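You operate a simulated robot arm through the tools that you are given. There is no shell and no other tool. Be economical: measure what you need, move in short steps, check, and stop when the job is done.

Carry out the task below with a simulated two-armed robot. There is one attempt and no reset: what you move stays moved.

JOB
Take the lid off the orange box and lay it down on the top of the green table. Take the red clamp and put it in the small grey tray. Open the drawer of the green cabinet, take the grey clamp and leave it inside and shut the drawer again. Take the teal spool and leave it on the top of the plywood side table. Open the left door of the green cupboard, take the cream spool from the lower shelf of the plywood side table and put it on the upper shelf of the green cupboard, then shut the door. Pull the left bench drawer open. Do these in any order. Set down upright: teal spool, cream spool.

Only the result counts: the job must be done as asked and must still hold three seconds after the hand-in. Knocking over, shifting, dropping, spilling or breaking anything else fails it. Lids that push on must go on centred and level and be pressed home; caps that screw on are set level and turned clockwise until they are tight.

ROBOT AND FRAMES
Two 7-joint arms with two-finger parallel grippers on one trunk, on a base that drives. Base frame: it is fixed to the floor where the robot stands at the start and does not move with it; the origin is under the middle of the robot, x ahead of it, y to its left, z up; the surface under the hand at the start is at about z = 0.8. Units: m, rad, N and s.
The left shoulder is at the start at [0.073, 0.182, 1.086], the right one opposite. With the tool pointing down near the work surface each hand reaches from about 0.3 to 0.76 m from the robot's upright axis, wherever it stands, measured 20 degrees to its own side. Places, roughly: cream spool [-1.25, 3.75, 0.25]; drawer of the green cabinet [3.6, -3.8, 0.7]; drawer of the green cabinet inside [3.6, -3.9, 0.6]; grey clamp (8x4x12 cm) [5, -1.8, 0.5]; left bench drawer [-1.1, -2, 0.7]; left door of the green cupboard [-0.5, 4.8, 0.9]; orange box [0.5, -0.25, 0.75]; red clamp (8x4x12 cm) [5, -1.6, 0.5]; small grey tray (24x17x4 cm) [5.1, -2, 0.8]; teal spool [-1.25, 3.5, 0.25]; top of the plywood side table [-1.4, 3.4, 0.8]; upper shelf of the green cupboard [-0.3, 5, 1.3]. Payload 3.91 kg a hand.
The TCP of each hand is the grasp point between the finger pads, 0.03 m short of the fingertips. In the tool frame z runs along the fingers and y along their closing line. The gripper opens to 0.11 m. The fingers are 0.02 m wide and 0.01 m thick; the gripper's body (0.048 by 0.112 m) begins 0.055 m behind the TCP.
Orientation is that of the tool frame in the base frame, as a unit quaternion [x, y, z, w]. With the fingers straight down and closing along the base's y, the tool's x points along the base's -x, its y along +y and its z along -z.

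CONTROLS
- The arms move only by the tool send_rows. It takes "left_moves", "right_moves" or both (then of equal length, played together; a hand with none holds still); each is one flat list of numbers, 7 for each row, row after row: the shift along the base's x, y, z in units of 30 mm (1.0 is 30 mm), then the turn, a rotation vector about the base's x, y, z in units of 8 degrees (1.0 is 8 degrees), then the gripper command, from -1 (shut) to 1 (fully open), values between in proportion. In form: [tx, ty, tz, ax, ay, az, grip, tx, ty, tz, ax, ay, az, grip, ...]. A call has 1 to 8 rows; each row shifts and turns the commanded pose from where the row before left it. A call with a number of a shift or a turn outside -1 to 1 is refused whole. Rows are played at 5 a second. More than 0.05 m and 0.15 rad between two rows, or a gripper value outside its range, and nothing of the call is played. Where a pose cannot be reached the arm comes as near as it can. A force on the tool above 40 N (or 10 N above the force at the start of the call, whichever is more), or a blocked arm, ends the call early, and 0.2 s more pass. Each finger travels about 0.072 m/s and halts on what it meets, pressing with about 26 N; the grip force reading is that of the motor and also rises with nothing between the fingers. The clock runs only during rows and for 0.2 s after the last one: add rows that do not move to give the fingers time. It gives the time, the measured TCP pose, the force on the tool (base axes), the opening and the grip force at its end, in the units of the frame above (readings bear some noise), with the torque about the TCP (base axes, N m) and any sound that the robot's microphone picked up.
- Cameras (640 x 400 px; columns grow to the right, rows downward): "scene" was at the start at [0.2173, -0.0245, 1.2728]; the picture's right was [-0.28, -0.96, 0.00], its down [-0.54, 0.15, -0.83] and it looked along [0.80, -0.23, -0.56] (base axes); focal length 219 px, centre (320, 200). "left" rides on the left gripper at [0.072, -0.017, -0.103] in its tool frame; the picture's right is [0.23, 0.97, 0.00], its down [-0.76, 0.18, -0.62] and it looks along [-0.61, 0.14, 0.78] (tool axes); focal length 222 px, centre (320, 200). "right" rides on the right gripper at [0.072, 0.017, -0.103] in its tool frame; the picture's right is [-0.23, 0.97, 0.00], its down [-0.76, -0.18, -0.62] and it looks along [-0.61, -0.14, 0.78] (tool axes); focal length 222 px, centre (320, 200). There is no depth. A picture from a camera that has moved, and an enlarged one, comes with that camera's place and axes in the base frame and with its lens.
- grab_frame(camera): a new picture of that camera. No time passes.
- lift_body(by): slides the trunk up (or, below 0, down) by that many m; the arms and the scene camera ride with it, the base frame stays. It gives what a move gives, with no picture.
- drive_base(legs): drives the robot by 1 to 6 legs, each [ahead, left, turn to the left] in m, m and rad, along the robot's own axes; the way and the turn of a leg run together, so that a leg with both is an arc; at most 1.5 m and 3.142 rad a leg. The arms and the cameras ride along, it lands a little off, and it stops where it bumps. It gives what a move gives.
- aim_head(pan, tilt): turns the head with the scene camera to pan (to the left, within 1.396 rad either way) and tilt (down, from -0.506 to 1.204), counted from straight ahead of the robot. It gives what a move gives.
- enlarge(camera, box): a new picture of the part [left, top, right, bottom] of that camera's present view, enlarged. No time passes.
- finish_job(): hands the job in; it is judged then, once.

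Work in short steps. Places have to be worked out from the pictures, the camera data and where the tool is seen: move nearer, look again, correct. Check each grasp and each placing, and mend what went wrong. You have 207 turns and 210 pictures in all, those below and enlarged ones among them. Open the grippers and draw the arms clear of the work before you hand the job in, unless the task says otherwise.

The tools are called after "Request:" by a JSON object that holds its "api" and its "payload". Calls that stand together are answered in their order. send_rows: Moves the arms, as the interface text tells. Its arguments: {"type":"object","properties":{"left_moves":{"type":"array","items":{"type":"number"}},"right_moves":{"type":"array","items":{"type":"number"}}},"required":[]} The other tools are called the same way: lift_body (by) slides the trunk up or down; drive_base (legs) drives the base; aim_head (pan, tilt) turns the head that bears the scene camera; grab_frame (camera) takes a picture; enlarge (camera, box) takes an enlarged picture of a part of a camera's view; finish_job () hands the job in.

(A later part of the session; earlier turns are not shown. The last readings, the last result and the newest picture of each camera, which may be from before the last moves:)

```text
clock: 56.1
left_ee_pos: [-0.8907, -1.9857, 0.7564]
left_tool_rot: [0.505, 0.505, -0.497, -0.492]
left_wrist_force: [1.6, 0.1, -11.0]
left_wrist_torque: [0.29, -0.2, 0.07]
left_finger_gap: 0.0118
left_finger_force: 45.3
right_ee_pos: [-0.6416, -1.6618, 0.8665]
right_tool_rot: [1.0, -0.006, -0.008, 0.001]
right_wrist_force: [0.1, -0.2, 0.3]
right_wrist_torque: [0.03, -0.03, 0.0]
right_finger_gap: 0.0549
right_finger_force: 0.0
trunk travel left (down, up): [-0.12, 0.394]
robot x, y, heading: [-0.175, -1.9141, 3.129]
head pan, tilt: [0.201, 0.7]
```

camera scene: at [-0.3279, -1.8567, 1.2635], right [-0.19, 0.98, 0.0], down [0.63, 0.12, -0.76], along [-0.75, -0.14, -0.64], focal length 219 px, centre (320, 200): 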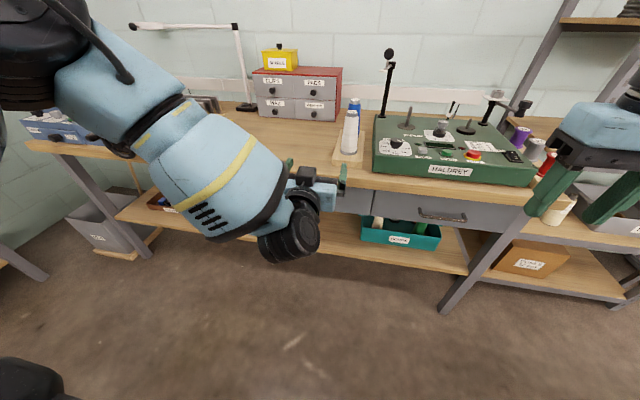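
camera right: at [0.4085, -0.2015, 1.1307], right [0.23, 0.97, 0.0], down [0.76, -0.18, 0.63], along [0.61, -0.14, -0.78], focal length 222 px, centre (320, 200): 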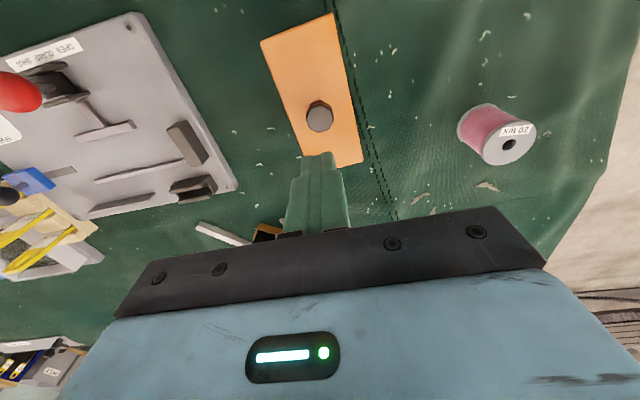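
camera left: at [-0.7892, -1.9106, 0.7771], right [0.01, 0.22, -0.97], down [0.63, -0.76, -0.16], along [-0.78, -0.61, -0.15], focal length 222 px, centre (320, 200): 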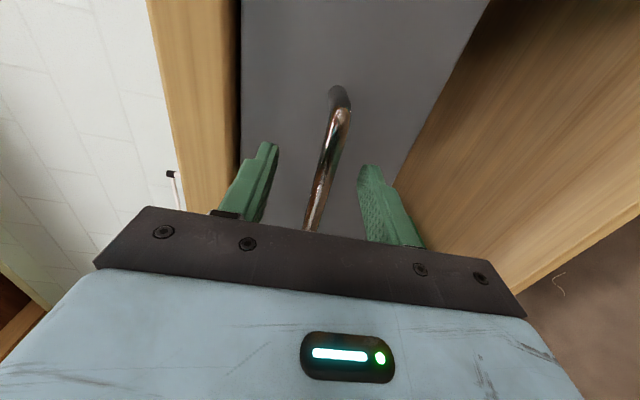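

The bar is held, gap 1.2 cm. I'm pulling the drawer by backing the base.

Request:
{"api": "drive_base", "payload": {"legs": [[-0.1, 0, 0], [-0.08, 0, 0]]}}

Request:
{"api": "grab_frame", "payload": {"camera": "left"}}

Request:
{"api": "grab_frame", "payload": {"camera": "scene"}}

```text
clock: 57.9
left_ee_pos: [-0.7121, -1.9856, 0.7561]
left_tool_rot: [0.506, 0.505, -0.496, -0.493]
left_wrist_force: [-0.8, 11.6, -22.2]
left_wrist_torque: [0.37, -0.2, -0.3]
left_finger_gap: 0.0117
left_finger_force: 44.6
right_ee_pos: [-0.463, -1.6644, 0.8649]
right_tool_rot: [1.0, -0.007, -0.008, 0.002]
right_wrist_force: [0.1, 0.2, 1.0]
right_wrist_torque: [0.0, 0.0, -0.01]
right_finger_gap: 0.0549
right_finger_force: 0.0
trunk travel left (down, up): [-0.12, 0.394]
robot x, y, heading: [0.0043, -1.9123, 3.128]
head pan, tilt: [0.201, 0.7]
```

```text
181 pictures are left
camera left: at [-0.6097, -1.9113, 0.7751], right [0.02, 0.22, -0.97], down [0.63, -0.76, -0.16], along [-0.78, -0.61, -0.15], focal length 222 px, centre (320, 200)
```

left: 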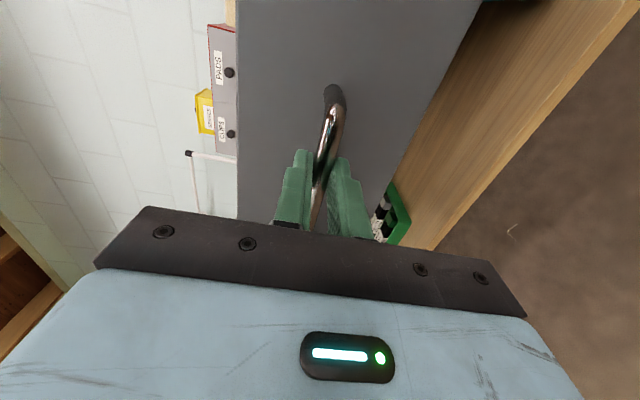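

```text
180 pictures are left
camera scene: at [-0.287, -1.9253, 1.0129], right [-0.19, 0.98, 0.0], down [0.63, 0.12, -0.76], along [-0.75, -0.14, -0.65], focal length 219 px, centre (320, 200)
```

scene: 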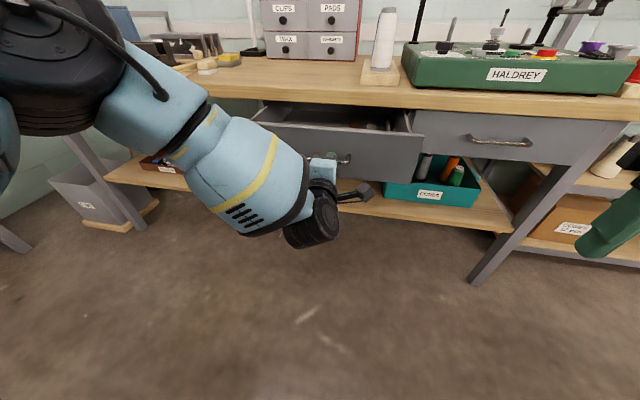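

The drawer is 18 cm out. I'm adding another 6 cm to be safe.

Request:
{"api": "drive_base", "payload": {"legs": [[-0.06, 0, 0]]}}

Request:
{"api": "send_rows", "payload": {"left_moves": [0, 0, 0, 0, 0, 0, 0, 0, 0, 0, 0, 0, 0, 0, 0, 0, 0, 0, 0, 0, 0, 0.5, 0, 0, 0, 0, 0, 0, 0.5, 0, 0, 0, 0, 0, 0, 0.5, 0, 0, 0, 0, 0, 0]}}

Request:
{"api": "grab_frame", "payload": {"camera": "scene"}}

```text
clock: 58.8
left_ee_pos: [-0.6799, -1.9843, 0.7564]
left_tool_rot: [0.505, 0.505, -0.496, -0.494]
left_wrist_force: [-0.1, 1.4, -5.4]
left_wrist_torque: [0.25, -0.17, 0.35]
left_finger_gap: 0.0118
left_finger_force: 45.2
right_ee_pos: [-0.4322, -1.6659, 0.8684]
right_tool_rot: [1.0, -0.005, -0.009, 0.001]
right_wrist_force: [-0.1, -0.4, -0.3]
right_wrist_torque: [0.0, 0.02, 0.02]
right_finger_gap: 0.0549
right_finger_force: 0.1
trunk travel left (down, up): [-0.12, 0.394]
robot x, y, heading: [0.035, -1.9139, 3.133]
head pan, tilt: [0.201, 0.7]
stopped in leg 1: the force on the tool passed its limit at 64 N (the readings are from after the stop); the commanded pose is now the measured one
```

```text
clock: 60.2
left_ee_pos: [-0.6339, -1.9851, 0.7576]
left_tool_rot: [0.506, 0.504, -0.497, -0.494]
left_wrist_force: [-2.0, 0.0, -0.2]
left_wrist_torque: [0.04, -0.04, 0.04]
left_finger_gap: 0.0549
left_finger_force: 0.1
right_ee_pos: [-0.4318, -1.6666, 0.8662]
right_tool_rot: [1.0, -0.005, -0.009, 0.003]
right_wrist_force: [0.3, -0.3, -0.5]
right_wrist_torque: [-0.02, 0.0, -0.01]
right_finger_gap: 0.0551
right_finger_force: 0.1
trunk travel left (down, up): [-0.12, 0.394]
robot x, y, heading: [0.0376, -1.9101, 3.13]
head pan, tilt: [0.201, 0.7]
```

```text
179 pictures are left
camera scene: at [-0.2584, -1.9267, 1.0123], right [-0.19, 0.98, 0.0], down [0.64, 0.12, -0.76], along [-0.75, -0.14, -0.65], focal length 219 px, centre (320, 200)
```

scene: 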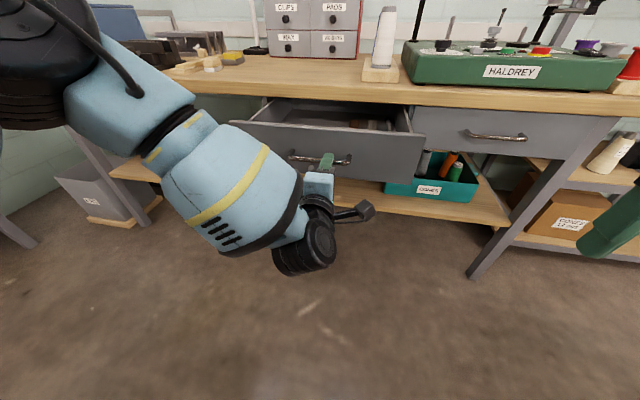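

The drawer reached its stop with about 21 cm of travel, and I've released it. Next I raise the trunk, pull the hand back and turn left to face -y to see the way toward the clamps.

Request:
{"api": "lift_body", "payload": {"by": 0.23}}

Request:
{"api": "drive_base", "payload": {"legs": [[0, 0, 1.57]]}}

Request:
{"api": "aim_head", "payload": {"pan": 0.9, "tilt": 0.4}}

Request:
{"api": "grab_frame", "payload": {"camera": "scene"}}

Request:
{"api": "aim_head", "payload": {"pan": 0.0, "tilt": 0.4}}

Request:
{"api": "grab_frame", "payload": {"camera": "scene"}}

```text
clock: 62.7
left_ee_pos: [-0.6536, -1.9838, 0.9872]
left_tool_rot: [0.505, 0.505, -0.497, -0.492]
left_wrist_force: [0.1, -0.2, 0.0]
left_wrist_torque: [-0.02, -0.02, -0.02]
left_finger_gap: 0.0552
left_finger_force: 0.1
right_ee_pos: [-0.4513, -1.6656, 1.0975]
right_tool_rot: [1.0, -0.005, -0.009, 0.003]
right_wrist_force: [0.0, 0.1, 0.0]
right_wrist_torque: [0.04, 0.01, -0.06]
right_finger_gap: 0.0551
right_finger_force: 0.1
trunk travel left (down, up): [-0.35, 0.164]
robot x, y, heading: [0.0233, -1.912, 3.131]
head pan, tilt: [0.201, 0.7]
```

```text
clock: 66.9
left_ee_pos: [0.112, -2.5834, 0.9907]
left_tool_rot: [-0.001, 0.714, -0.7, 0.004]
left_wrist_force: [0.7, 0.1, 0.3]
left_wrist_torque: [0.0, 0.0, 0.0]
left_finger_gap: 0.0549
left_finger_force: 0.0
right_ee_pos: [-0.206, -2.3813, 1.0995]
right_tool_rot: [0.709, 0.706, -0.005, 0.01]
right_wrist_force: [-0.5, 0.5, -0.7]
right_wrist_torque: [0.0, -0.03, 0.02]
right_finger_gap: 0.055
right_finger_force: 0.1
trunk travel left (down, up): [-0.35, 0.164]
robot x, y, heading: [0.0377, -1.9118, -1.579]
head pan, tilt: [0.201, 0.7]
```

```text
clock: 68.0
left_ee_pos: [0.1132, -2.5836, 0.9888]
left_tool_rot: [-0.001, 0.713, -0.701, 0.003]
left_wrist_force: [-0.6, 0.5, 0.0]
left_wrist_torque: [0.02, 0.03, -0.03]
left_finger_gap: 0.0551
left_finger_force: 0.0
right_ee_pos: [-0.2074, -2.3815, 1.1001]
right_tool_rot: [0.709, 0.705, -0.005, 0.009]
right_wrist_force: [-0.6, 0.7, -0.2]
right_wrist_torque: [-0.03, 0.03, 0.01]
right_finger_gap: 0.0552
right_finger_force: 0.1
trunk travel left (down, up): [-0.35, 0.164]
robot x, y, heading: [0.0383, -1.9117, -1.573]
head pan, tilt: [0.901, 0.4]
```

```text
178 pictures are left
camera scene: at [0.1098, -2.1029, 1.2904], right [-0.63, -0.78, 0.0], down [-0.3, 0.24, -0.92], along [0.72, -0.58, -0.39], focal length 219 px, centre (320, 200)
```

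scene: 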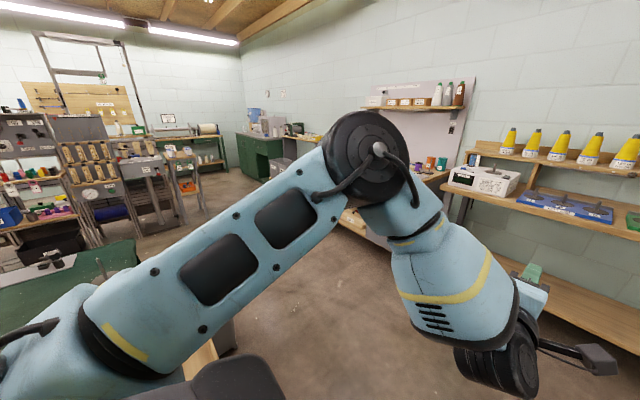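

```text
clock: 69.2
left_ee_pos: [0.1122, -2.5828, 0.9893]
left_tool_rot: [0.0, 0.713, -0.701, 0.004]
left_wrist_force: [0.3, 0.2, -0.6]
left_wrist_torque: [0.01, 0.0, 0.0]
left_finger_gap: 0.0545
left_finger_force: 0.1
right_ee_pos: [-0.2072, -2.3814, 1.0997]
right_tool_rot: [0.709, 0.705, -0.006, 0.009]
right_wrist_force: [-0.5, -0.2, 0.1]
right_wrist_torque: [-0.03, 0.02, 0.01]
right_finger_gap: 0.0549
right_finger_force: 0.0
trunk travel left (down, up): [-0.35, 0.164]
robot x, y, heading: [0.0351, -1.914, -1.576]
head pan, tilt: [0.0, 0.4]
```

```text
177 pictures are left
camera scene: at [0.0371, -2.1374, 1.2904], right [-1.0, 0.01, 0.0], down [0.0, 0.39, -0.92], along [-0.01, -0.92, -0.39], focal length 219 px, centre (320, 200)
```

scene: 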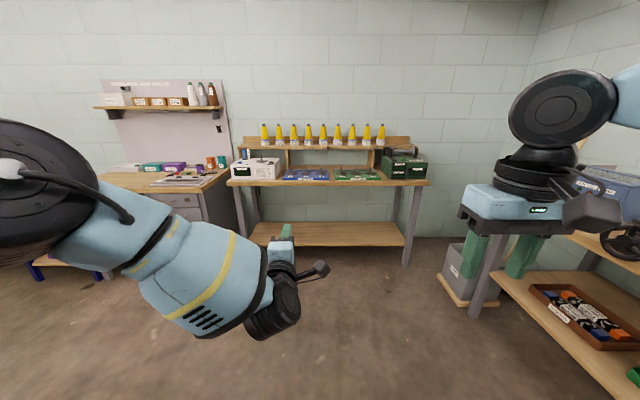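

The corridor toward +x is clear around y≈-2.55. I'll move out to it, turn to face +x and look along it.

Request:
{"api": "drive_base", "payload": {"legs": [[0.6, 0, 0], [0, 0, 1.57]]}}

Request:
{"api": "grab_frame", "payload": {"camera": "scene"}}

```text
clock: 76.5
left_ee_pos: [0.702, -2.4211, 0.9905]
left_tool_rot: [0.513, -0.496, 0.486, -0.505]
left_wrist_force: [0.5, -0.6, 0.1]
left_wrist_torque: [-0.03, 0.03, 0.01]
left_finger_gap: 0.055
left_finger_force: 0.0
right_ee_pos: [0.5105, -2.7446, 1.0992]
right_tool_rot: [-0.013, 1.0, 0.003, 0.01]
right_wrist_force: [-0.8, -0.2, -0.2]
right_wrist_torque: [-0.01, -0.01, -0.02]
right_finger_gap: 0.0551
right_finger_force: 0.2
trunk travel left (down, up): [-0.35, 0.164]
robot x, y, heading: [0.034, -2.5107, 0.019]
head pan, tilt: [0.0, 0.4]
```

```text
176 pictures are left
camera scene: at [0.259, -2.5094, 1.2904], right [0.02, -1.0, 0.0], down [-0.39, -0.01, -0.92], along [0.92, 0.02, -0.39], focal length 219 px, centre (320, 200)
```

scene: 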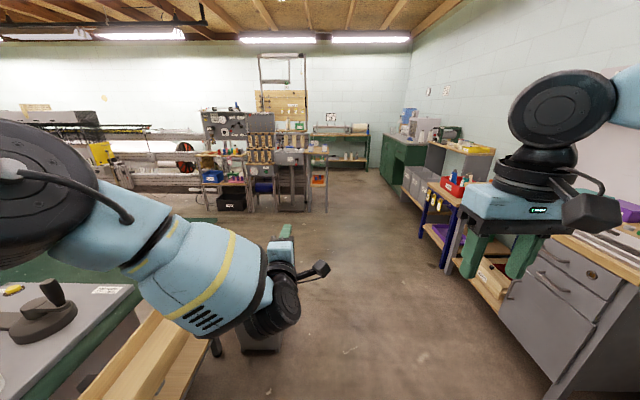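

The corridor is clear, so I'm driving ahead about 2.9 m.

Request:
{"api": "drive_base", "payload": {"legs": [[1.5, 0, -0.01], [1.4, 0, 0]]}}

Request:
{"api": "aim_head", "payload": {"pan": 0.3, "tilt": 0.3}}

Request:
{"api": "grab_frame", "payload": {"camera": "scene"}}

```text
clock: 81.0
left_ee_pos: [1.5875, -2.426, 0.9857]
left_tool_rot: [0.507, -0.505, 0.49, -0.498]
left_wrist_force: [1.4, -0.1, -0.9]
left_wrist_torque: [-0.01, -0.05, -0.01]
left_finger_gap: 0.0549
left_finger_force: 0.2
right_ee_pos: [1.3888, -2.7456, 1.0978]
right_tool_rot: [-0.001, 1.0, 0.003, 0.008]
right_wrist_force: [2.0, 0.5, -0.7]
right_wrist_torque: [-0.03, 0.08, -0.02]
right_finger_gap: 0.0552
right_finger_force: 0.0
trunk travel left (down, up): [-0.35, 0.164]
robot x, y, heading: [0.9099, -2.5071, -0.002]
head pan, tilt: [0.0, 0.4]
stopped in leg 1: the robot was blocked; the commanded pose is now the measured one
```

```text
clock: 81.8
left_ee_pos: [1.5819, -2.427, 0.9911]
left_tool_rot: [0.507, -0.501, 0.492, -0.5]
left_wrist_force: [1.0, 0.9, 1.0]
left_wrist_torque: [0.02, 0.02, 0.0]
left_finger_gap: 0.0552
left_finger_force: 0.0
right_ee_pos: [1.382, -2.7449, 1.1013]
right_tool_rot: [-0.001, 1.0, 0.003, 0.012]
right_wrist_force: [-0.3, -0.2, -0.1]
right_wrist_torque: [0.01, 0.02, 0.01]
right_finger_gap: 0.0551
right_finger_force: 0.0
trunk travel left (down, up): [-0.35, 0.164]
robot x, y, heading: [0.9118, -2.5052, -0.001]
head pan, tilt: [0.3, 0.3]
```

```text
175 pictures are left
camera scene: at [1.1332, -2.477, 1.2997], right [0.29, -0.96, 0.0], down [-0.28, -0.09, -0.96], along [0.91, 0.28, -0.3], focal length 219 px, centre (320, 200)
```

scene: 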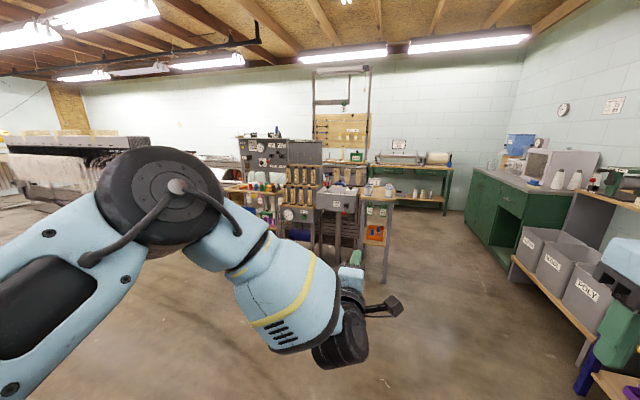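

I was blocked at x≈0.91. I'll look down and around for what stopped me.

Request:
{"api": "aim_head", "payload": {"pan": 0.6, "tilt": 1.1}}

Request:
{"api": "grab_frame", "payload": {"camera": "scene"}}

Request:
{"api": "aim_head", "payload": {"pan": -0.7, "tilt": 0.8}}

Request:
{"api": "grab_frame", "payload": {"camera": "scene"}}

```text
clock: 82.9
left_ee_pos: [1.5814, -2.4269, 0.9917]
left_tool_rot: [0.506, -0.502, 0.492, -0.5]
left_wrist_force: [-0.3, 0.2, 0.0]
left_wrist_torque: [0.02, -0.02, -0.01]
left_finger_gap: 0.0551
left_finger_force: 0.1
right_ee_pos: [1.3818, -2.746, 1.1013]
right_tool_rot: [-0.001, 1.0, 0.004, 0.012]
right_wrist_force: [-0.1, 0.5, -0.1]
right_wrist_torque: [-0.01, 0.02, 0.0]
right_finger_gap: 0.0551
right_finger_force: 0.1
trunk travel left (down, up): [-0.35, 0.164]
robot x, y, heading: [0.9114, -2.5063, 0.001]
head pan, tilt: [0.6, 1.1]
```

```text
174 pictures are left
camera scene: at [1.0966, -2.4688, 1.2336], right [0.56, -0.83, 0.0], down [-0.74, -0.5, -0.45], along [0.38, 0.26, -0.89], focal length 219 px, centre (320, 200)
```

scene: 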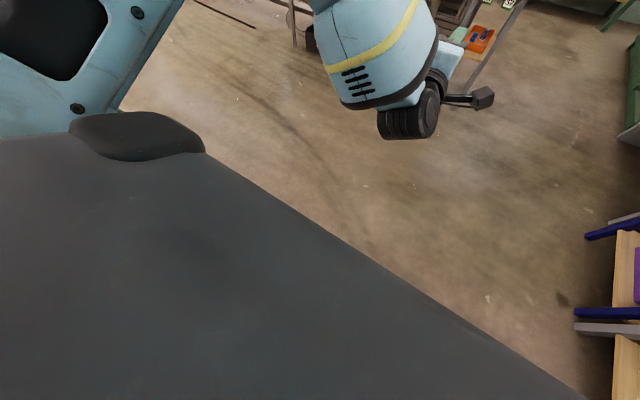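

```text
clock: 84.3
left_ee_pos: [1.5807, -2.4262, 0.9909]
left_tool_rot: [0.506, -0.501, 0.492, -0.5]
left_wrist_force: [0.5, 1.1, 0.3]
left_wrist_torque: [0.01, 0.03, 0.0]
left_finger_gap: 0.0548
left_finger_force: 0.0
right_ee_pos: [1.3819, -2.7458, 1.0993]
right_tool_rot: [-0.001, 1.0, 0.003, 0.012]
right_wrist_force: [0.2, 0.1, -0.4]
right_wrist_torque: [0.02, 0.02, 0.03]
right_finger_gap: 0.0548
right_finger_force: 0.1
trunk travel left (down, up): [-0.35, 0.164]
robot x, y, heading: [0.9127, -2.5088, -0.001]
head pan, tilt: [-0.7, 0.799]
```

```text
173 pictures are left
camera scene: at [1.1062, -2.5564, 1.2553], right [-0.64, -0.77, 0.0], down [-0.55, 0.46, -0.7], along [0.53, -0.45, -0.72], focal length 219 px, centre (320, 200)
```

scene: 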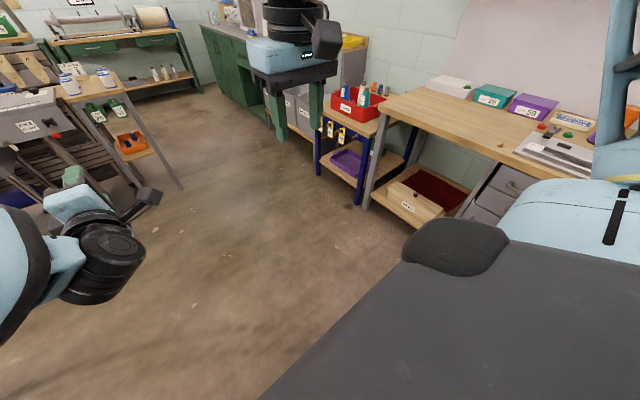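

Nothing stands ahead of the base, so maybe the left elbow met something at the table's end. I'm looking left.

Request:
{"api": "aim_head", "payload": {"pan": 1.39, "tilt": 0.6}}

Request:
{"api": "grab_frame", "payload": {"camera": "scene"}}

Request:
{"api": "aim_head", "payload": {"pan": -1.39, "tilt": 0.6}}

Request:
{"api": "grab_frame", "payload": {"camera": "scene"}}

```text
clock: 86.3
left_ee_pos: [1.5823, -2.4264, 0.9911]
left_tool_rot: [0.506, -0.502, 0.492, -0.5]
left_wrist_force: [0.4, 0.0, 0.0]
left_wrist_torque: [0.03, -0.02, 0.04]
left_finger_gap: 0.0549
left_finger_force: 0.1
right_ee_pos: [1.3826, -2.7447, 1.1007]
right_tool_rot: [-0.001, 1.0, 0.002, 0.012]
right_wrist_force: [-0.8, -0.2, 0.7]
right_wrist_torque: [0.0, 0.02, 0.03]
right_finger_gap: 0.0552
right_finger_force: 0.1
trunk travel left (down, up): [-0.35, 0.164]
robot x, y, heading: [0.9153, -2.5022, -0.0]
head pan, tilt: [1.389, 0.6]
```

```text
172 pictures are left
camera scene: at [1.0605, -2.4176, 1.2722], right [0.98, -0.18, 0.0], down [-0.1, -0.56, -0.83], along [0.15, 0.81, -0.56], focal length 219 px, centre (320, 200)
```

scene: 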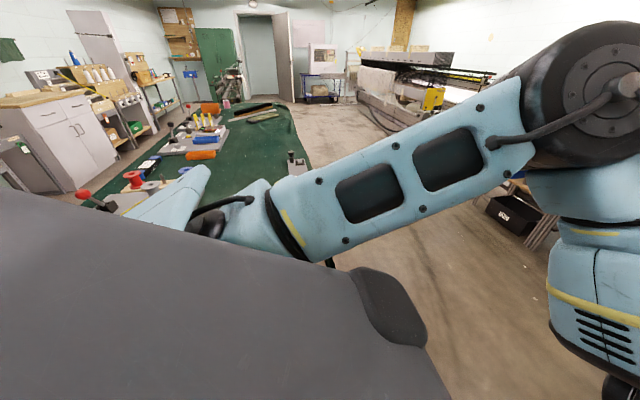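

```text
clock: 88.8
left_ee_pos: [1.5826, -2.4261, 0.9919]
left_tool_rot: [0.506, -0.502, 0.492, -0.5]
left_wrist_force: [0.6, -0.4, 0.5]
left_wrist_torque: [0.02, 0.0, -0.06]
left_finger_gap: 0.055
left_finger_force: 0.1
right_ee_pos: [1.3824, -2.7453, 1.1008]
right_tool_rot: [-0.001, 1.0, 0.003, 0.012]
right_wrist_force: [-0.3, -0.2, 0.1]
right_wrist_torque: [-0.03, 0.01, -0.01]
right_finger_gap: 0.055
right_finger_force: 0.2
trunk travel left (down, up): [-0.35, 0.164]
robot x, y, heading: [0.9114, -2.5037, -0.001]
head pan, tilt: [-1.389, 0.6]
```

```text
171 pictures are left
camera scene: at [1.0604, -2.5914, 1.2722], right [-0.98, -0.18, 0.0], down [-0.1, 0.56, -0.83], along [0.15, -0.81, -0.56], focal length 219 px, centre (320, 200)
```

scene: 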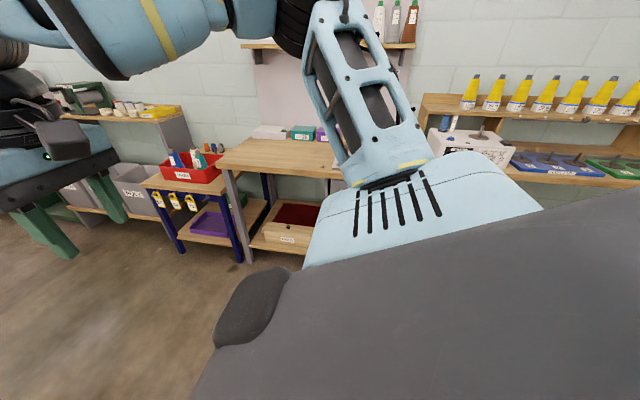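

The base probably met the grey table foot near [1.15,-2.1]. I'm backing off slightly, sidestepping right by 0.3 and continuing.

Request:
{"api": "drive_base", "payload": {"legs": [[-0.05, 0, 0], [0, -0.3, 0], [1.3, 0, 0]]}}

Request:
{"api": "aim_head", "payload": {"pan": 0.4, "tilt": 0.45}}

Request:
{"api": "grab_frame", "payload": {"camera": "scene"}}

```text
clock: 98.6
left_ee_pos: [2.8171, -2.7084, 0.9899]
left_tool_rot: [0.511, -0.497, 0.488, -0.504]
left_wrist_force: [0.0, 0.2, 0.5]
left_wrist_torque: [-0.03, -0.04, 0.03]
left_finger_gap: 0.055
left_finger_force: 0.1
right_ee_pos: [2.6231, -3.0303, 1.1007]
right_tool_rot: [-0.011, 1.0, 0.003, 0.012]
right_wrist_force: [-0.2, 0.6, -0.4]
right_wrist_torque: [0.0, -0.01, 0.02]
right_finger_gap: 0.055
right_finger_force: 0.0
trunk travel left (down, up): [-0.35, 0.164]
robot x, y, heading: [2.1453, -2.7972, 0.019]
head pan, tilt: [-1.389, 0.6]
```

```text
clock: 100.4
left_ee_pos: [2.817, -2.7086, 0.9918]
left_tool_rot: [0.511, -0.498, 0.487, -0.504]
left_wrist_force: [-0.5, -0.6, -0.3]
left_wrist_torque: [0.01, -0.01, -0.01]
left_finger_gap: 0.055
left_finger_force: 0.0
right_ee_pos: [2.6219, -3.0303, 1.1003]
right_tool_rot: [-0.01, 1.0, 0.003, 0.012]
right_wrist_force: [-0.1, -0.3, -1.8]
right_wrist_torque: [-0.02, 0.0, -0.01]
right_finger_gap: 0.0553
right_finger_force: 0.0
trunk travel left (down, up): [-0.35, 0.164]
robot x, y, heading: [2.1494, -2.7957, 0.019]
head pan, tilt: [0.4, 0.45]
```

```text
170 pictures are left
camera scene: at [2.3647, -2.7585, 1.2857], right [0.4, -0.92, 0.0], down [-0.4, -0.18, -0.9], along [0.82, 0.36, -0.44], focal length 219 px, centre (320, 200)
```

scene: 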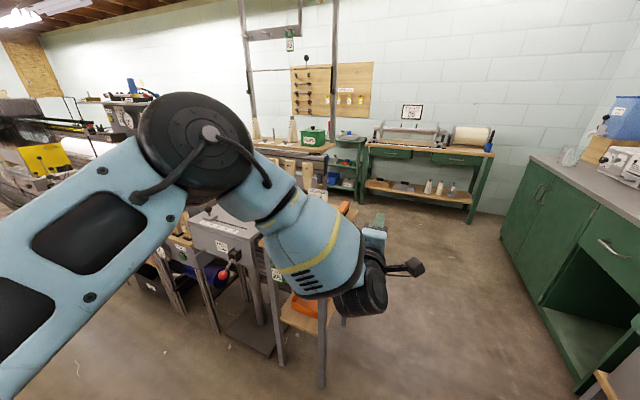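

The clamps and tray seem to be on the small green shelf near [5,-2]. I'll sidestep a bit and drive ahead between the rack and the green cabinet, with the trunk raised for clearance.

Request:
{"api": "lift_body", "payload": {"by": 0.12}}

Request:
{"api": "drive_base", "payload": {"legs": [[0.3, -0.15, 0], [0.9, 0, 0]]}}

Request:
{"api": "grab_frame", "payload": {"camera": "scene"}}

```text
clock: 101.9
left_ee_pos: [2.8082, -2.7097, 1.1708]
left_tool_rot: [-0.49, 0.475, -0.507, 0.527]
left_wrist_force: [0.1, 0.1, 0.1]
left_wrist_torque: [-0.02, -0.06, -0.03]
left_finger_gap: 0.0549
left_finger_force: 0.0
right_ee_pos: [2.6227, -3.0309, 1.2188]
right_tool_rot: [-0.01, 1.0, 0.003, 0.012]
right_wrist_force: [0.7, 0.0, -0.1]
right_wrist_torque: [0.0, 0.05, -0.02]
right_finger_gap: 0.0551
right_finger_force: 0.1
trunk travel left (down, up): [-0.47, 0.044]
robot x, y, heading: [2.1459, -2.7969, 0.014]
head pan, tilt: [0.4, 0.45]
```

```text
clock: 108.5
left_ee_pos: [4.0174, -2.8373, 1.1732]
left_tool_rot: [-0.49, 0.473, -0.508, 0.528]
left_wrist_force: [-0.9, 0.5, 0.6]
left_wrist_torque: [0.01, -0.01, 0.01]
left_finger_gap: 0.0548
left_finger_force: 0.0
right_ee_pos: [3.8333, -3.158, 1.221]
right_tool_rot: [-0.01, 1.0, 0.002, 0.013]
right_wrist_force: [-0.5, 0.2, 0.7]
right_wrist_torque: [0.0, -0.02, -0.04]
right_finger_gap: 0.0547
right_finger_force: 0.1
trunk travel left (down, up): [-0.47, 0.044]
robot x, y, heading: [3.3611, -2.9246, 0.017]
head pan, tilt: [0.4, 0.45]
```

```text
169 pictures are left
camera scene: at [3.5097, -2.8873, 1.4255], right [0.41, -0.91, 0.0], down [-0.4, -0.18, -0.9], along [0.82, 0.37, -0.44], focal length 219 px, centre (320, 200)
```

scene: 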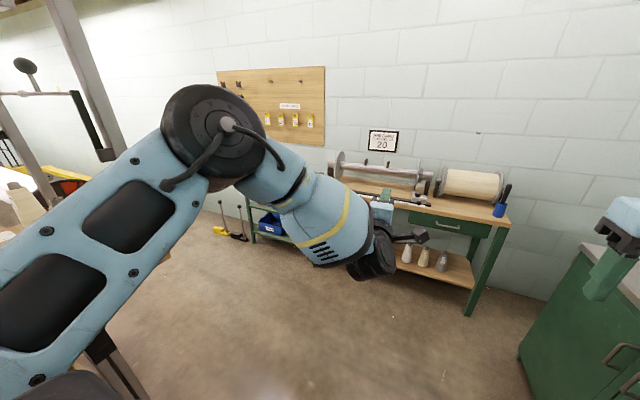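

The left arm blocks the view. I want that hand level with fingers closing sideways and its camera on top for reaching into the shelf, so I'll try rolling it -90°.

Request:
{"api": "send_rows", "payload": {"left_moves": [0, 0, 0, -1, 0, 0, 0, 0, 0, 0, -1, 0, 0, 0, 0, 0, 0, -1, 0, 0, 0, 0, 0, 0, -1, 0, 0, 0, 0, 0, 0, -1, 0, 0, 0, 0, 0, 0, -1, 0, 0, 0, 0, 0, 0, -1, 0, 0, 0, 0, 0, 0, -1, 0, 0, 0]}}

Request:
{"api": "drive_base", "payload": {"legs": [[0.5, 0, 0], [0, 0.4, 0]]}}

Request:
{"api": "grab_frame", "payload": {"camera": "scene"}}

Request:
{"api": "grab_frame", "payload": {"camera": "left"}}

```text
clock: 110.3
left_ee_pos: [4.0188, -2.8374, 1.1734]
left_tool_rot: [0.695, -0.132, 0.681, -0.186]
left_wrist_force: [0.4, 0.7, -0.2]
left_wrist_torque: [0.02, 0.02, 0.01]
left_finger_gap: 0.0552
left_finger_force: 0.1
right_ee_pos: [3.8343, -3.1574, 1.2219]
right_tool_rot: [-0.011, 1.0, 0.003, 0.012]
right_wrist_force: [0.1, -0.7, 0.9]
right_wrist_torque: [-0.01, -0.01, 0.04]
right_finger_gap: 0.055
right_finger_force: 0.1
trunk travel left (down, up): [-0.47, 0.044]
robot x, y, heading: [3.3575, -2.925, 0.017]
head pan, tilt: [0.4, 0.45]
```

```text
clock: 116.8
left_ee_pos: [4.5113, -2.4464, 1.1762]
left_tool_rot: [0.693, -0.136, 0.682, -0.19]
left_wrist_force: [-0.3, -0.3, 0.0]
left_wrist_torque: [-0.03, 0.05, 0.02]
left_finger_gap: 0.055
left_finger_force: 0.0
right_ee_pos: [4.325, -2.7676, 1.2191]
right_tool_rot: [-0.01, 1.0, 0.007, 0.012]
right_wrist_force: [0.4, 0.9, 0.8]
right_wrist_torque: [0.0, 0.04, -0.01]
right_finger_gap: 0.0549
right_finger_force: 0.1
trunk travel left (down, up): [-0.47, 0.044]
robot x, y, heading: [3.8516, -2.5266, 0.014]
head pan, tilt: [0.4, 0.45]
stopped in leg 2: the robot was blocked; the commanded pose is now the measured one
```

```text
168 pictures are left
camera scene: at [4.0027, -2.4964, 1.4259], right [0.4, -0.91, -0.01], down [-0.4, -0.17, -0.9], along [0.82, 0.37, -0.43], focal length 219 px, centre (320, 200)
```

scene: 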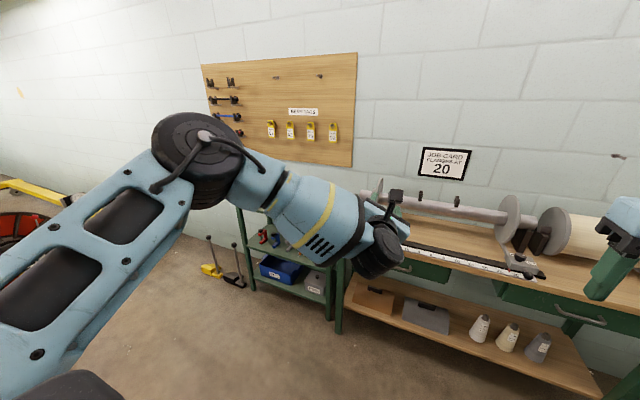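

```text
167 pictures are left
camera left: at [4.4091, -2.4703, 1.2476], right [0.08, -0.97, -0.23], down [-0.63, 0.13, -0.76], along [0.77, 0.21, -0.6], focal length 222 px, centre (320, 200)
```

left: 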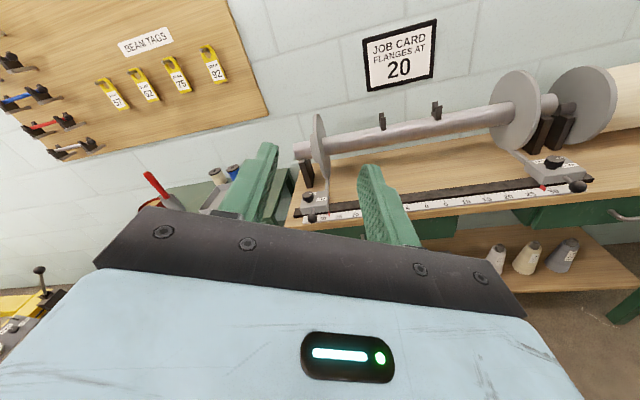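

The camera is on top now. The clamps, red and grey, are visible on the middle shelf of the green unit near [5,-1.6]. I'll go a bit ahead and then left to get in front of it.

Request:
{"api": "drive_base", "payload": {"legs": [[0.1, -0.03, 0], [0.05, 0.0, 0], [0, 0.55, 0]]}}

Request:
{"api": "aim_head", "payload": {"pan": -0.1, "tilt": 0.75}}

Request:
{"api": "grab_frame", "payload": {"camera": "scene"}}

Request:
{"api": "grab_frame", "payload": {"camera": "left"}}

```text
clock: 120.6
left_ee_pos: [4.6599, -2.3126, 1.1767]
left_tool_rot: [0.694, -0.137, 0.679, -0.2]
left_wrist_force: [-0.4, 0.3, 0.1]
left_wrist_torque: [-0.04, -0.01, 0.0]
left_finger_gap: 0.0551
left_finger_force: 0.0
right_ee_pos: [4.4793, -2.6364, 1.2128]
right_tool_rot: [-0.016, 1.0, 0.015, 0.011]
right_wrist_force: [-0.5, 0.7, 0.5]
right_wrist_torque: [0.01, -0.01, -0.03]
right_finger_gap: 0.0549
right_finger_force: 0.0
trunk travel left (down, up): [-0.47, 0.044]
robot x, y, heading: [3.9966, -2.3824, 0.032]
head pan, tilt: [0.4, 0.45]
stopped in leg 3: the robot was blocked; the commanded pose is now the measured one
```

```text
clock: 121.5
left_ee_pos: [4.6604, -2.3161, 1.174]
left_tool_rot: [0.693, -0.139, 0.679, -0.199]
left_wrist_force: [-0.2, 0.4, -0.4]
left_wrist_torque: [0.03, -0.02, -0.02]
left_finger_gap: 0.0549
left_finger_force: 0.0
right_ee_pos: [4.4767, -2.6387, 1.2117]
right_tool_rot: [-0.014, 1.0, 0.017, 0.012]
right_wrist_force: [-0.4, -0.6, 0.9]
right_wrist_torque: [0.0, -0.02, 0.0]
right_finger_gap: 0.055
right_finger_force: 0.0
trunk travel left (down, up): [-0.47, 0.044]
robot x, y, heading: [4.0011, -2.3817, 0.027]
head pan, tilt: [-0.099, 0.75]
```

```text
166 pictures are left
camera scene: at [4.1518, -2.4193, 1.3978], right [-0.07, -1.0, -0.03], down [-0.68, 0.07, -0.73], along [0.73, -0.03, -0.68], focal length 219 px, centre (320, 200)
```

scene: 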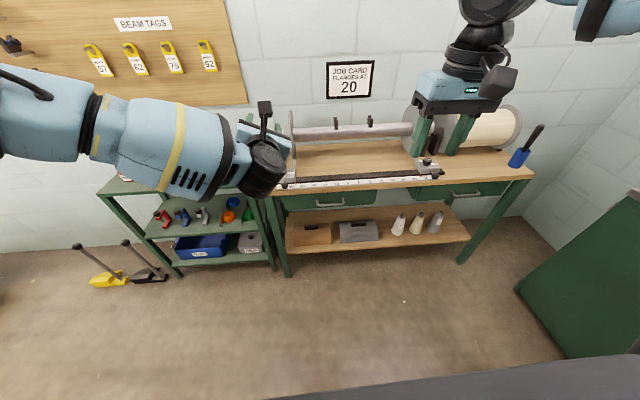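

```text
165 pictures are left
camera left: at [4.5584, -2.3427, 1.2463], right [0.09, -0.96, -0.25], down [-0.64, 0.14, -0.76], along [0.77, 0.23, -0.6], focal length 222 px, centre (320, 200)
```

left: 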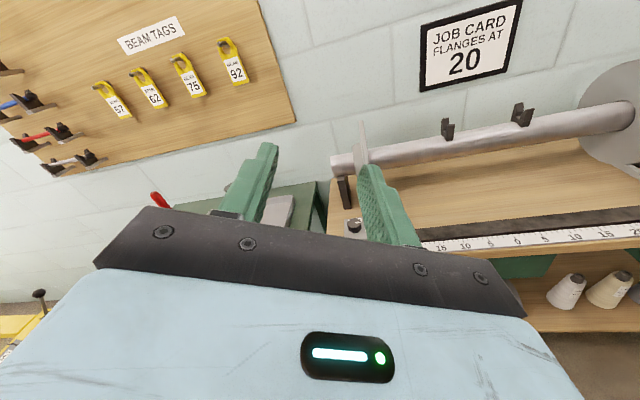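

I'm blocked again on the left, and the robot even seems slightly tilted. I'll back off to the right and look left and down.

Request:
{"api": "drive_base", "payload": {"legs": [[0, -0.1, 0]]}}

Request:
{"api": "aim_head", "payload": {"pan": 1.2, "tilt": 0.85}}

Request:
{"api": "grab_frame", "payload": {"camera": "scene"}}

```text
clock: 123.1
left_ee_pos: [4.6613, -2.3867, 1.1747]
left_tool_rot: [0.695, -0.129, 0.681, -0.191]
left_wrist_force: [0.7, -0.6, 0.3]
left_wrist_torque: [0.01, 0.02, 0.0]
left_finger_gap: 0.0551
left_finger_force: 0.0
right_ee_pos: [4.4781, -2.7083, 1.2203]
right_tool_rot: [-0.013, 1.0, 0.003, 0.012]
right_wrist_force: [-0.9, -0.3, 0.5]
right_wrist_torque: [-0.03, 0.0, -0.02]
right_finger_gap: 0.0551
right_finger_force: 0.0
trunk travel left (down, up): [-0.47, 0.044]
robot x, y, heading: [4.0049, -2.4794, 0.024]
head pan, tilt: [-0.099, 0.75]
```

```text
clock: 124.5
left_ee_pos: [4.6602, -2.3876, 1.1744]
left_tool_rot: [0.695, -0.129, 0.681, -0.19]
left_wrist_force: [0.6, 0.1, 0.2]
left_wrist_torque: [0.02, 0.0, 0.0]
left_finger_gap: 0.0552
left_finger_force: 0.2
right_ee_pos: [4.4785, -2.7093, 1.2213]
right_tool_rot: [-0.013, 1.0, 0.002, 0.012]
right_wrist_force: [-0.3, -0.1, -0.1]
right_wrist_torque: [-0.01, 0.02, 0.01]
right_finger_gap: 0.0552
right_finger_force: 0.2
trunk travel left (down, up): [-0.47, 0.044]
robot x, y, heading: [4.0031, -2.477, 0.022]
head pan, tilt: [1.201, 0.85]
```

```text
164 pictures are left
camera scene: at [4.0955, -2.4044, 1.391], right [0.94, -0.34, 0.0], down [-0.25, -0.71, -0.66], along [0.22, 0.62, -0.75], focal length 219 px, centre (320, 200)
```

scene: 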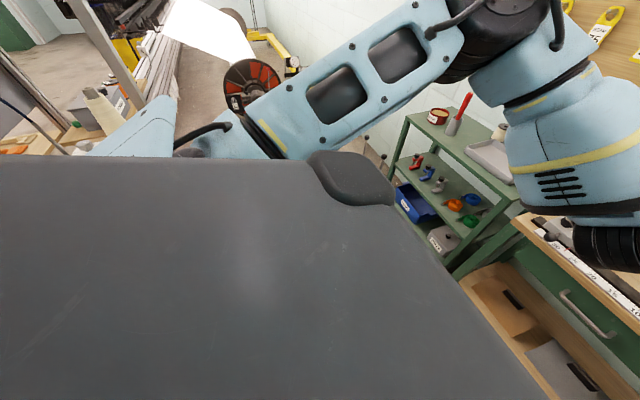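

The shelf unit is visible past the arm. I'm enlarging it to plan the grasps.

Request:
{"api": "enlarge", "payload": {"camera": "scene", "box": [380, 80, 540, 270]}}

```text
2.11 times, centred on (460, 175) of scene
camera zoom: at [4.0955, -2.4044, 1.391], right [0.94, -0.34, 0.0], down [-0.25, -0.71, -0.66], along [0.22, 0.62, -0.75], focal length 461 px, centre (25, 253)
```

zoom: 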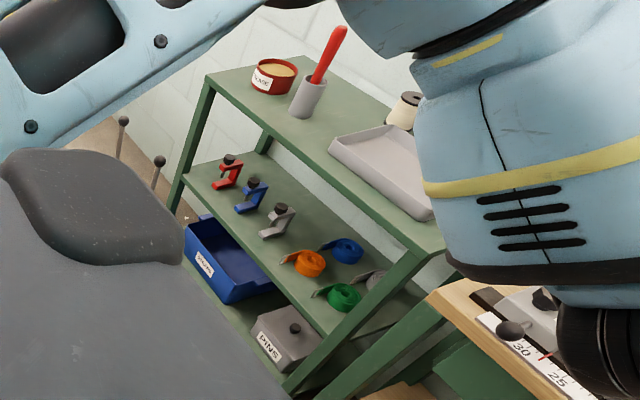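

Red clamp at about [5.01,-1.59,0.53], grey at about [5.01,-1.82,0.53], shelf front edge at x≈4.9. I'm moving ahead 0.17 and then left 0.4.

Request:
{"api": "drive_base", "payload": {"legs": [[0.17, 0, -0.02], [0, 0.42, 0]]}}

Request:
{"api": "aim_head", "payload": {"pan": 0.5, "tilt": 0.7}}

Request:
{"api": "grab_frame", "payload": {"camera": "scene"}}

```text
clock: 129.9
left_ee_pos: [4.8307, -1.9714, 1.1743]
left_tool_rot: [0.694, -0.136, 0.683, -0.183]
left_wrist_force: [0.0, 0.0, 0.4]
left_wrist_torque: [0.01, -0.01, -0.01]
left_finger_gap: 0.055
left_finger_force: 0.0
right_ee_pos: [4.6436, -2.2883, 1.2211]
right_tool_rot: [-0.004, 1.0, 0.003, 0.011]
right_wrist_force: [0.2, -0.2, 0.3]
right_wrist_torque: [0.01, 0.03, -0.02]
right_finger_gap: 0.0549
right_finger_force: 0.1
trunk travel left (down, up): [-0.47, 0.044]
robot x, y, heading: [4.1731, -2.0525, 0.006]
head pan, tilt: [1.201, 0.85]
```

```text
clock: 131.0
left_ee_pos: [4.8308, -1.9698, 1.1746]
left_tool_rot: [0.693, -0.138, 0.683, -0.183]
left_wrist_force: [-0.7, -0.5, 0.7]
left_wrist_torque: [0.0, 0.0, 0.01]
left_finger_gap: 0.055
left_finger_force: 0.0
right_ee_pos: [4.6434, -2.2893, 1.2205]
right_tool_rot: [-0.004, 1.0, 0.003, 0.012]
right_wrist_force: [-0.2, -0.3, 0.2]
right_wrist_torque: [-0.02, 0.03, 0.03]
right_finger_gap: 0.0549
right_finger_force: 0.1
trunk travel left (down, up): [-0.47, 0.044]
robot x, y, heading: [4.1732, -2.0472, 0.009]
head pan, tilt: [0.499, 0.7]
```

```text
162 pictures are left
camera scene: at [4.3124, -2.0082, 1.4032], right [0.48, -0.87, 0.0], down [-0.56, -0.31, -0.76], along [0.67, 0.37, -0.64], focal length 219 px, centre (320, 200)
```

scene: 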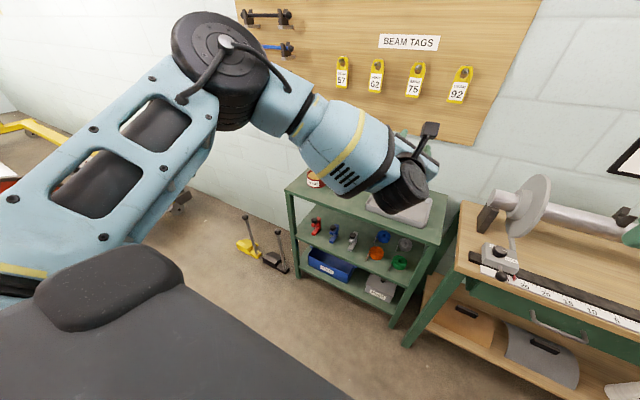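

The unit's front edge is at x≈4.93. I'll shift the base left 0.2 and back 4 cm, finish rolling the left hand upright, then lower the trunk.

Request:
{"api": "drive_base", "payload": {"legs": [[-0.05, 0.21, 0]]}}

Request:
{"api": "send_rows", "payload": {"left_moves": [0, 0, 0, -0.82, 0, -0.12, 0, 0, 0, 0, -0.82, 0, -0.12, 0, 0, 0, 0, -0.82, 0, -0.12, 0, 0, 0, 0, -0.82, 0, -0.12, 0]}}

Request:
{"api": "lift_body", "payload": {"by": -0.45}}

Request:
{"api": "grab_frame", "payload": {"camera": "left"}}

Request:
{"api": "grab_frame", "payload": {"camera": "scene"}}

```text
clock: 133.4
left_ee_pos: [4.7787, -1.7672, 1.1739]
left_tool_rot: [0.694, -0.136, 0.683, -0.184]
left_wrist_force: [0.1, -1.0, 0.4]
left_wrist_torque: [0.0, 0.04, 0.01]
left_finger_gap: 0.0548
left_finger_force: 0.0
right_ee_pos: [4.5924, -2.0843, 1.2213]
right_tool_rot: [-0.004, 1.0, 0.003, 0.013]
right_wrist_force: [-0.4, -0.9, 0.0]
right_wrist_torque: [-0.01, -0.01, -0.04]
right_finger_gap: 0.0552
right_finger_force: 0.1
trunk travel left (down, up): [-0.47, 0.044]
robot x, y, heading: [4.1214, -1.846, 0.006]
head pan, tilt: [0.499, 0.7]
```

```text
clock: 134.4
left_ee_pos: [4.7803, -1.7673, 1.1745]
left_tool_rot: [0.712, -0.001, 0.703, 0.002]
left_wrist_force: [0.3, 0.2, 0.0]
left_wrist_torque: [-0.02, 0.02, 0.0]
left_finger_gap: 0.0548
left_finger_force: 0.0
right_ee_pos: [4.5927, -2.0848, 1.2203]
right_tool_rot: [-0.003, 1.0, 0.003, 0.012]
right_wrist_force: [0.5, 1.1, -0.5]
right_wrist_torque: [0.03, -0.02, 0.02]
right_finger_gap: 0.055
right_finger_force: 0.1
trunk travel left (down, up): [-0.47, 0.044]
robot x, y, heading: [4.1199, -1.8455, 0.006]
head pan, tilt: [0.499, 0.7]
```

```text
refused: -0.45 is not a number from -0.4 to 0.4
```

```text
161 pictures are left
camera left: at [4.6774, -1.7476, 1.249], right [0.0, -0.97, 0.23], down [-0.63, -0.18, -0.75], along [0.77, -0.15, -0.62], focal length 222 px, centre (320, 200)
```

left: 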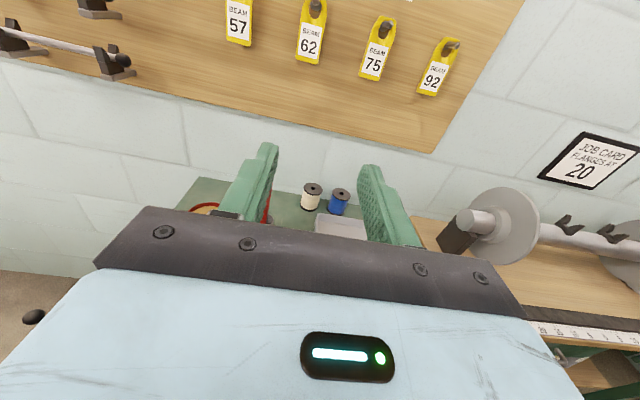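

```text
160 pictures are left
camera scene: at [4.2611, -1.8044, 1.4033], right [0.48, -0.87, 0.0], down [-0.56, -0.31, -0.77], along [0.67, 0.37, -0.64], focal length 219 px, centre (320, 200)
```

scene: 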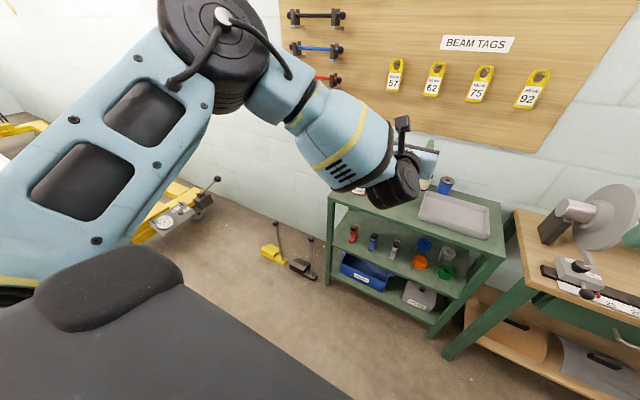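

The tray is at about [5.07,-1.97] on top. I'm lowering the trunk in two steps.

Request:
{"api": "lift_body", "payload": {"by": -0.4}}

Request:
{"api": "lift_body", "payload": {"by": -0.06}}

Request:
{"api": "send_rows", "payload": {"left_moves": [0, 0.4, -0.8, 0, 0, 0, 1, 0, 0.4, -0.8, 0, 0, 0, 1, 0, 0.4, -0.8, 0, 0, 0, 1, 0, 0.4, -0.8, 0, 0, 0, 1, 0, 0.4, -0.8, 0, 0, 0, 1, 0, 0.4, -0.8, 0, 0, 0, 1, 0, 0.4, -0.5, 0, 0, 0, 1]}}

Request:
{"api": "grab_frame", "payload": {"camera": "left"}}

```text
clock: 138.2
left_ee_pos: [4.78, -1.7662, 0.7752]
left_tool_rot: [0.712, -0.001, 0.702, 0.001]
left_wrist_force: [-0.5, -1.1, -0.2]
left_wrist_torque: [0.01, -0.01, 0.0]
left_finger_gap: 0.0551
left_finger_force: 0.1
right_ee_pos: [4.592, -2.0843, 0.8196]
right_tool_rot: [-0.004, 1.0, 0.004, 0.012]
right_wrist_force: [0.1, 0.5, 0.0]
right_wrist_torque: [0.01, -0.02, -0.01]
right_finger_gap: 0.0549
right_finger_force: 0.2
trunk travel left (down, up): [-0.07, 0.444]
robot x, y, heading: [4.1216, -1.8442, 0.012]
head pan, tilt: [0.499, 0.7]
```

```text
clock: 139.2
left_ee_pos: [4.7848, -1.7657, 0.7213]
left_tool_rot: [0.714, 0.0, 0.7, 0.001]
left_wrist_force: [0.4, -0.3, 0.1]
left_wrist_torque: [-0.01, 0.0, 0.0]
left_finger_gap: 0.0549
left_finger_force: 0.1
right_ee_pos: [4.592, -2.085, 0.7594]
right_tool_rot: [-0.004, 1.0, 0.004, 0.013]
right_wrist_force: [-0.7, 0.8, -0.4]
right_wrist_torque: [-0.01, 0.0, 0.04]
right_finger_gap: 0.0552
right_finger_force: 0.0
trunk travel left (down, up): [-0.01, 0.504]
robot x, y, heading: [4.1176, -1.8455, 0.004]
head pan, tilt: [0.499, 0.7]
```

```text
clock: 140.8
left_ee_pos: [4.7614, -1.7715, 0.5948]
left_tool_rot: [0.716, 0.002, 0.699, -0.002]
left_wrist_force: [-0.2, 0.3, 0.1]
left_wrist_torque: [0.02, -0.01, 0.0]
left_finger_gap: 0.11
left_finger_force: 0.0
left hand out of reach, approached as far as the arm can: row 1, 2, 3, 4, 5, 6, 7
right_ee_pos: [4.5923, -2.0846, 0.7609]
right_tool_rot: [-0.003, 1.0, 0.004, 0.013]
right_wrist_force: [0.0, -0.2, 0.2]
right_wrist_torque: [0.0, 0.02, 0.02]
right_finger_gap: 0.055
right_finger_force: 0.0
trunk travel left (down, up): [-0.01, 0.504]
robot x, y, heading: [4.1198, -1.8439, 0.008]
head pan, tilt: [0.499, 0.7]
```

```text
159 pictures are left
camera left: at [4.6591, -1.753, 0.6697], right [0.01, -0.97, 0.23], down [-0.64, -0.18, -0.75], along [0.77, -0.14, -0.63], focal length 222 px, centre (320, 200)
```

left: 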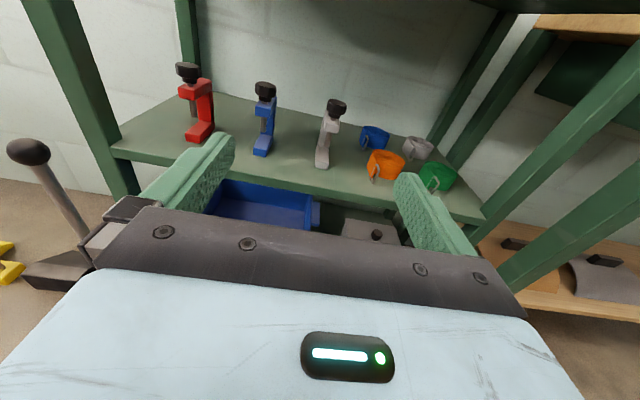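

There's a good view of the clamps from here. I'm enlarging to understand their shape and orientation.

Request:
{"api": "enlarge", "payload": {"camera": "left", "box": [140, 40, 380, 190]}}

```text
2.67 times, centred on (260, 115) of left
camera zoom: at [4.6591, -1.753, 0.6697], right [0.01, -0.97, 0.23], down [-0.64, -0.18, -0.75], along [0.77, -0.14, -0.63], focal length 592 px, centre (480, 427)
```

zoom: 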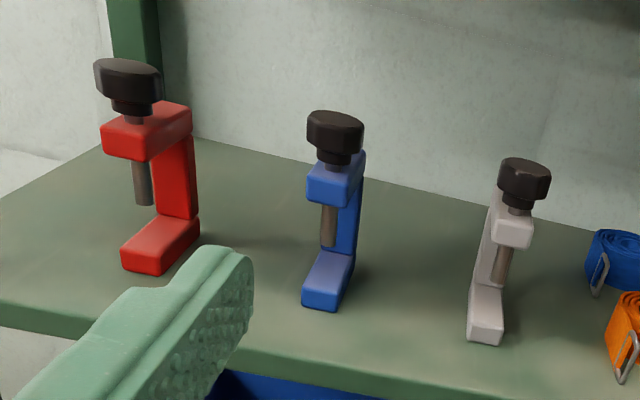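

The C-frames open toward me, about 4 cm thick along y. I'll grip the red one's upper arm at z≈0.542, y≈-1.585. I'm moving the base left 0.19 and setting the height.

Request:
{"api": "drive_base", "payload": {"legs": [[0, 0.19, 0]]}}

Request:
{"api": "send_rows", "payload": {"left_moves": [0.5, 0, -0.6, 0, 0, 0, 0.27, 0.5, 0, -0.6, 0, 0, 0, 0.27, 0, 0, 0, 0, 0, 0, 0.27]}}

Request:
{"api": "grab_frame", "payload": {"camera": "left"}}

```text
clock: 143.1
left_ee_pos: [4.7608, -1.5854, 0.5953]
left_tool_rot: [0.716, 0.0, 0.698, 0.0]
left_wrist_force: [-0.7, -0.8, 0.3]
left_wrist_torque: [0.04, 0.06, -0.01]
left_finger_gap: 0.1101
left_finger_force: 0.1
right_ee_pos: [4.5904, -1.8976, 0.7616]
right_tool_rot: [-0.003, 1.0, 0.003, 0.012]
right_wrist_force: [-0.2, 0.3, 0.1]
right_wrist_torque: [-0.01, -0.01, 0.01]
right_finger_gap: 0.0549
right_finger_force: 0.0
trunk travel left (down, up): [-0.01, 0.504]
robot x, y, heading: [4.1195, -1.6582, 0.004]
head pan, tilt: [0.499, 0.7]
```

```text
clock: 143.9
left_ee_pos: [4.7856, -1.6055, 0.5723]
left_tool_rot: [0.716, 0.001, 0.698, -0.001]
left_wrist_force: [-0.5, 0.8, -1.1]
left_wrist_torque: [0.0, 0.0, -0.01]
left_finger_gap: 0.0703
left_finger_force: 0.1
left hand out of reach, approached as far as the arm can: row 1, 2
right_ee_pos: [4.5907, -1.8985, 0.7607]
right_tool_rot: [-0.003, 1.0, 0.003, 0.012]
right_wrist_force: [-0.5, 0.1, -0.4]
right_wrist_torque: [-0.02, -0.02, -0.03]
right_finger_gap: 0.0549
right_finger_force: 0.0
trunk travel left (down, up): [-0.01, 0.504]
robot x, y, heading: [4.12, -1.6606, 0.006]
head pan, tilt: [0.499, 0.7]
```

```text
157 pictures are left
camera left: at [4.6825, -1.5873, 0.648], right [0.01, -0.97, 0.23], down [-0.64, -0.18, -0.74], along [0.77, -0.14, -0.63], focal length 222 px, centre (320, 200)
```

left: 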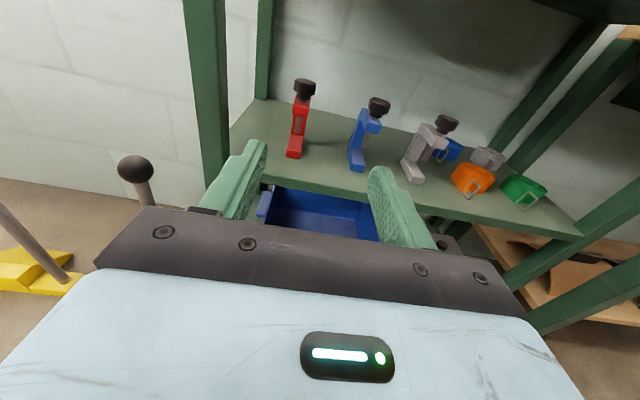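

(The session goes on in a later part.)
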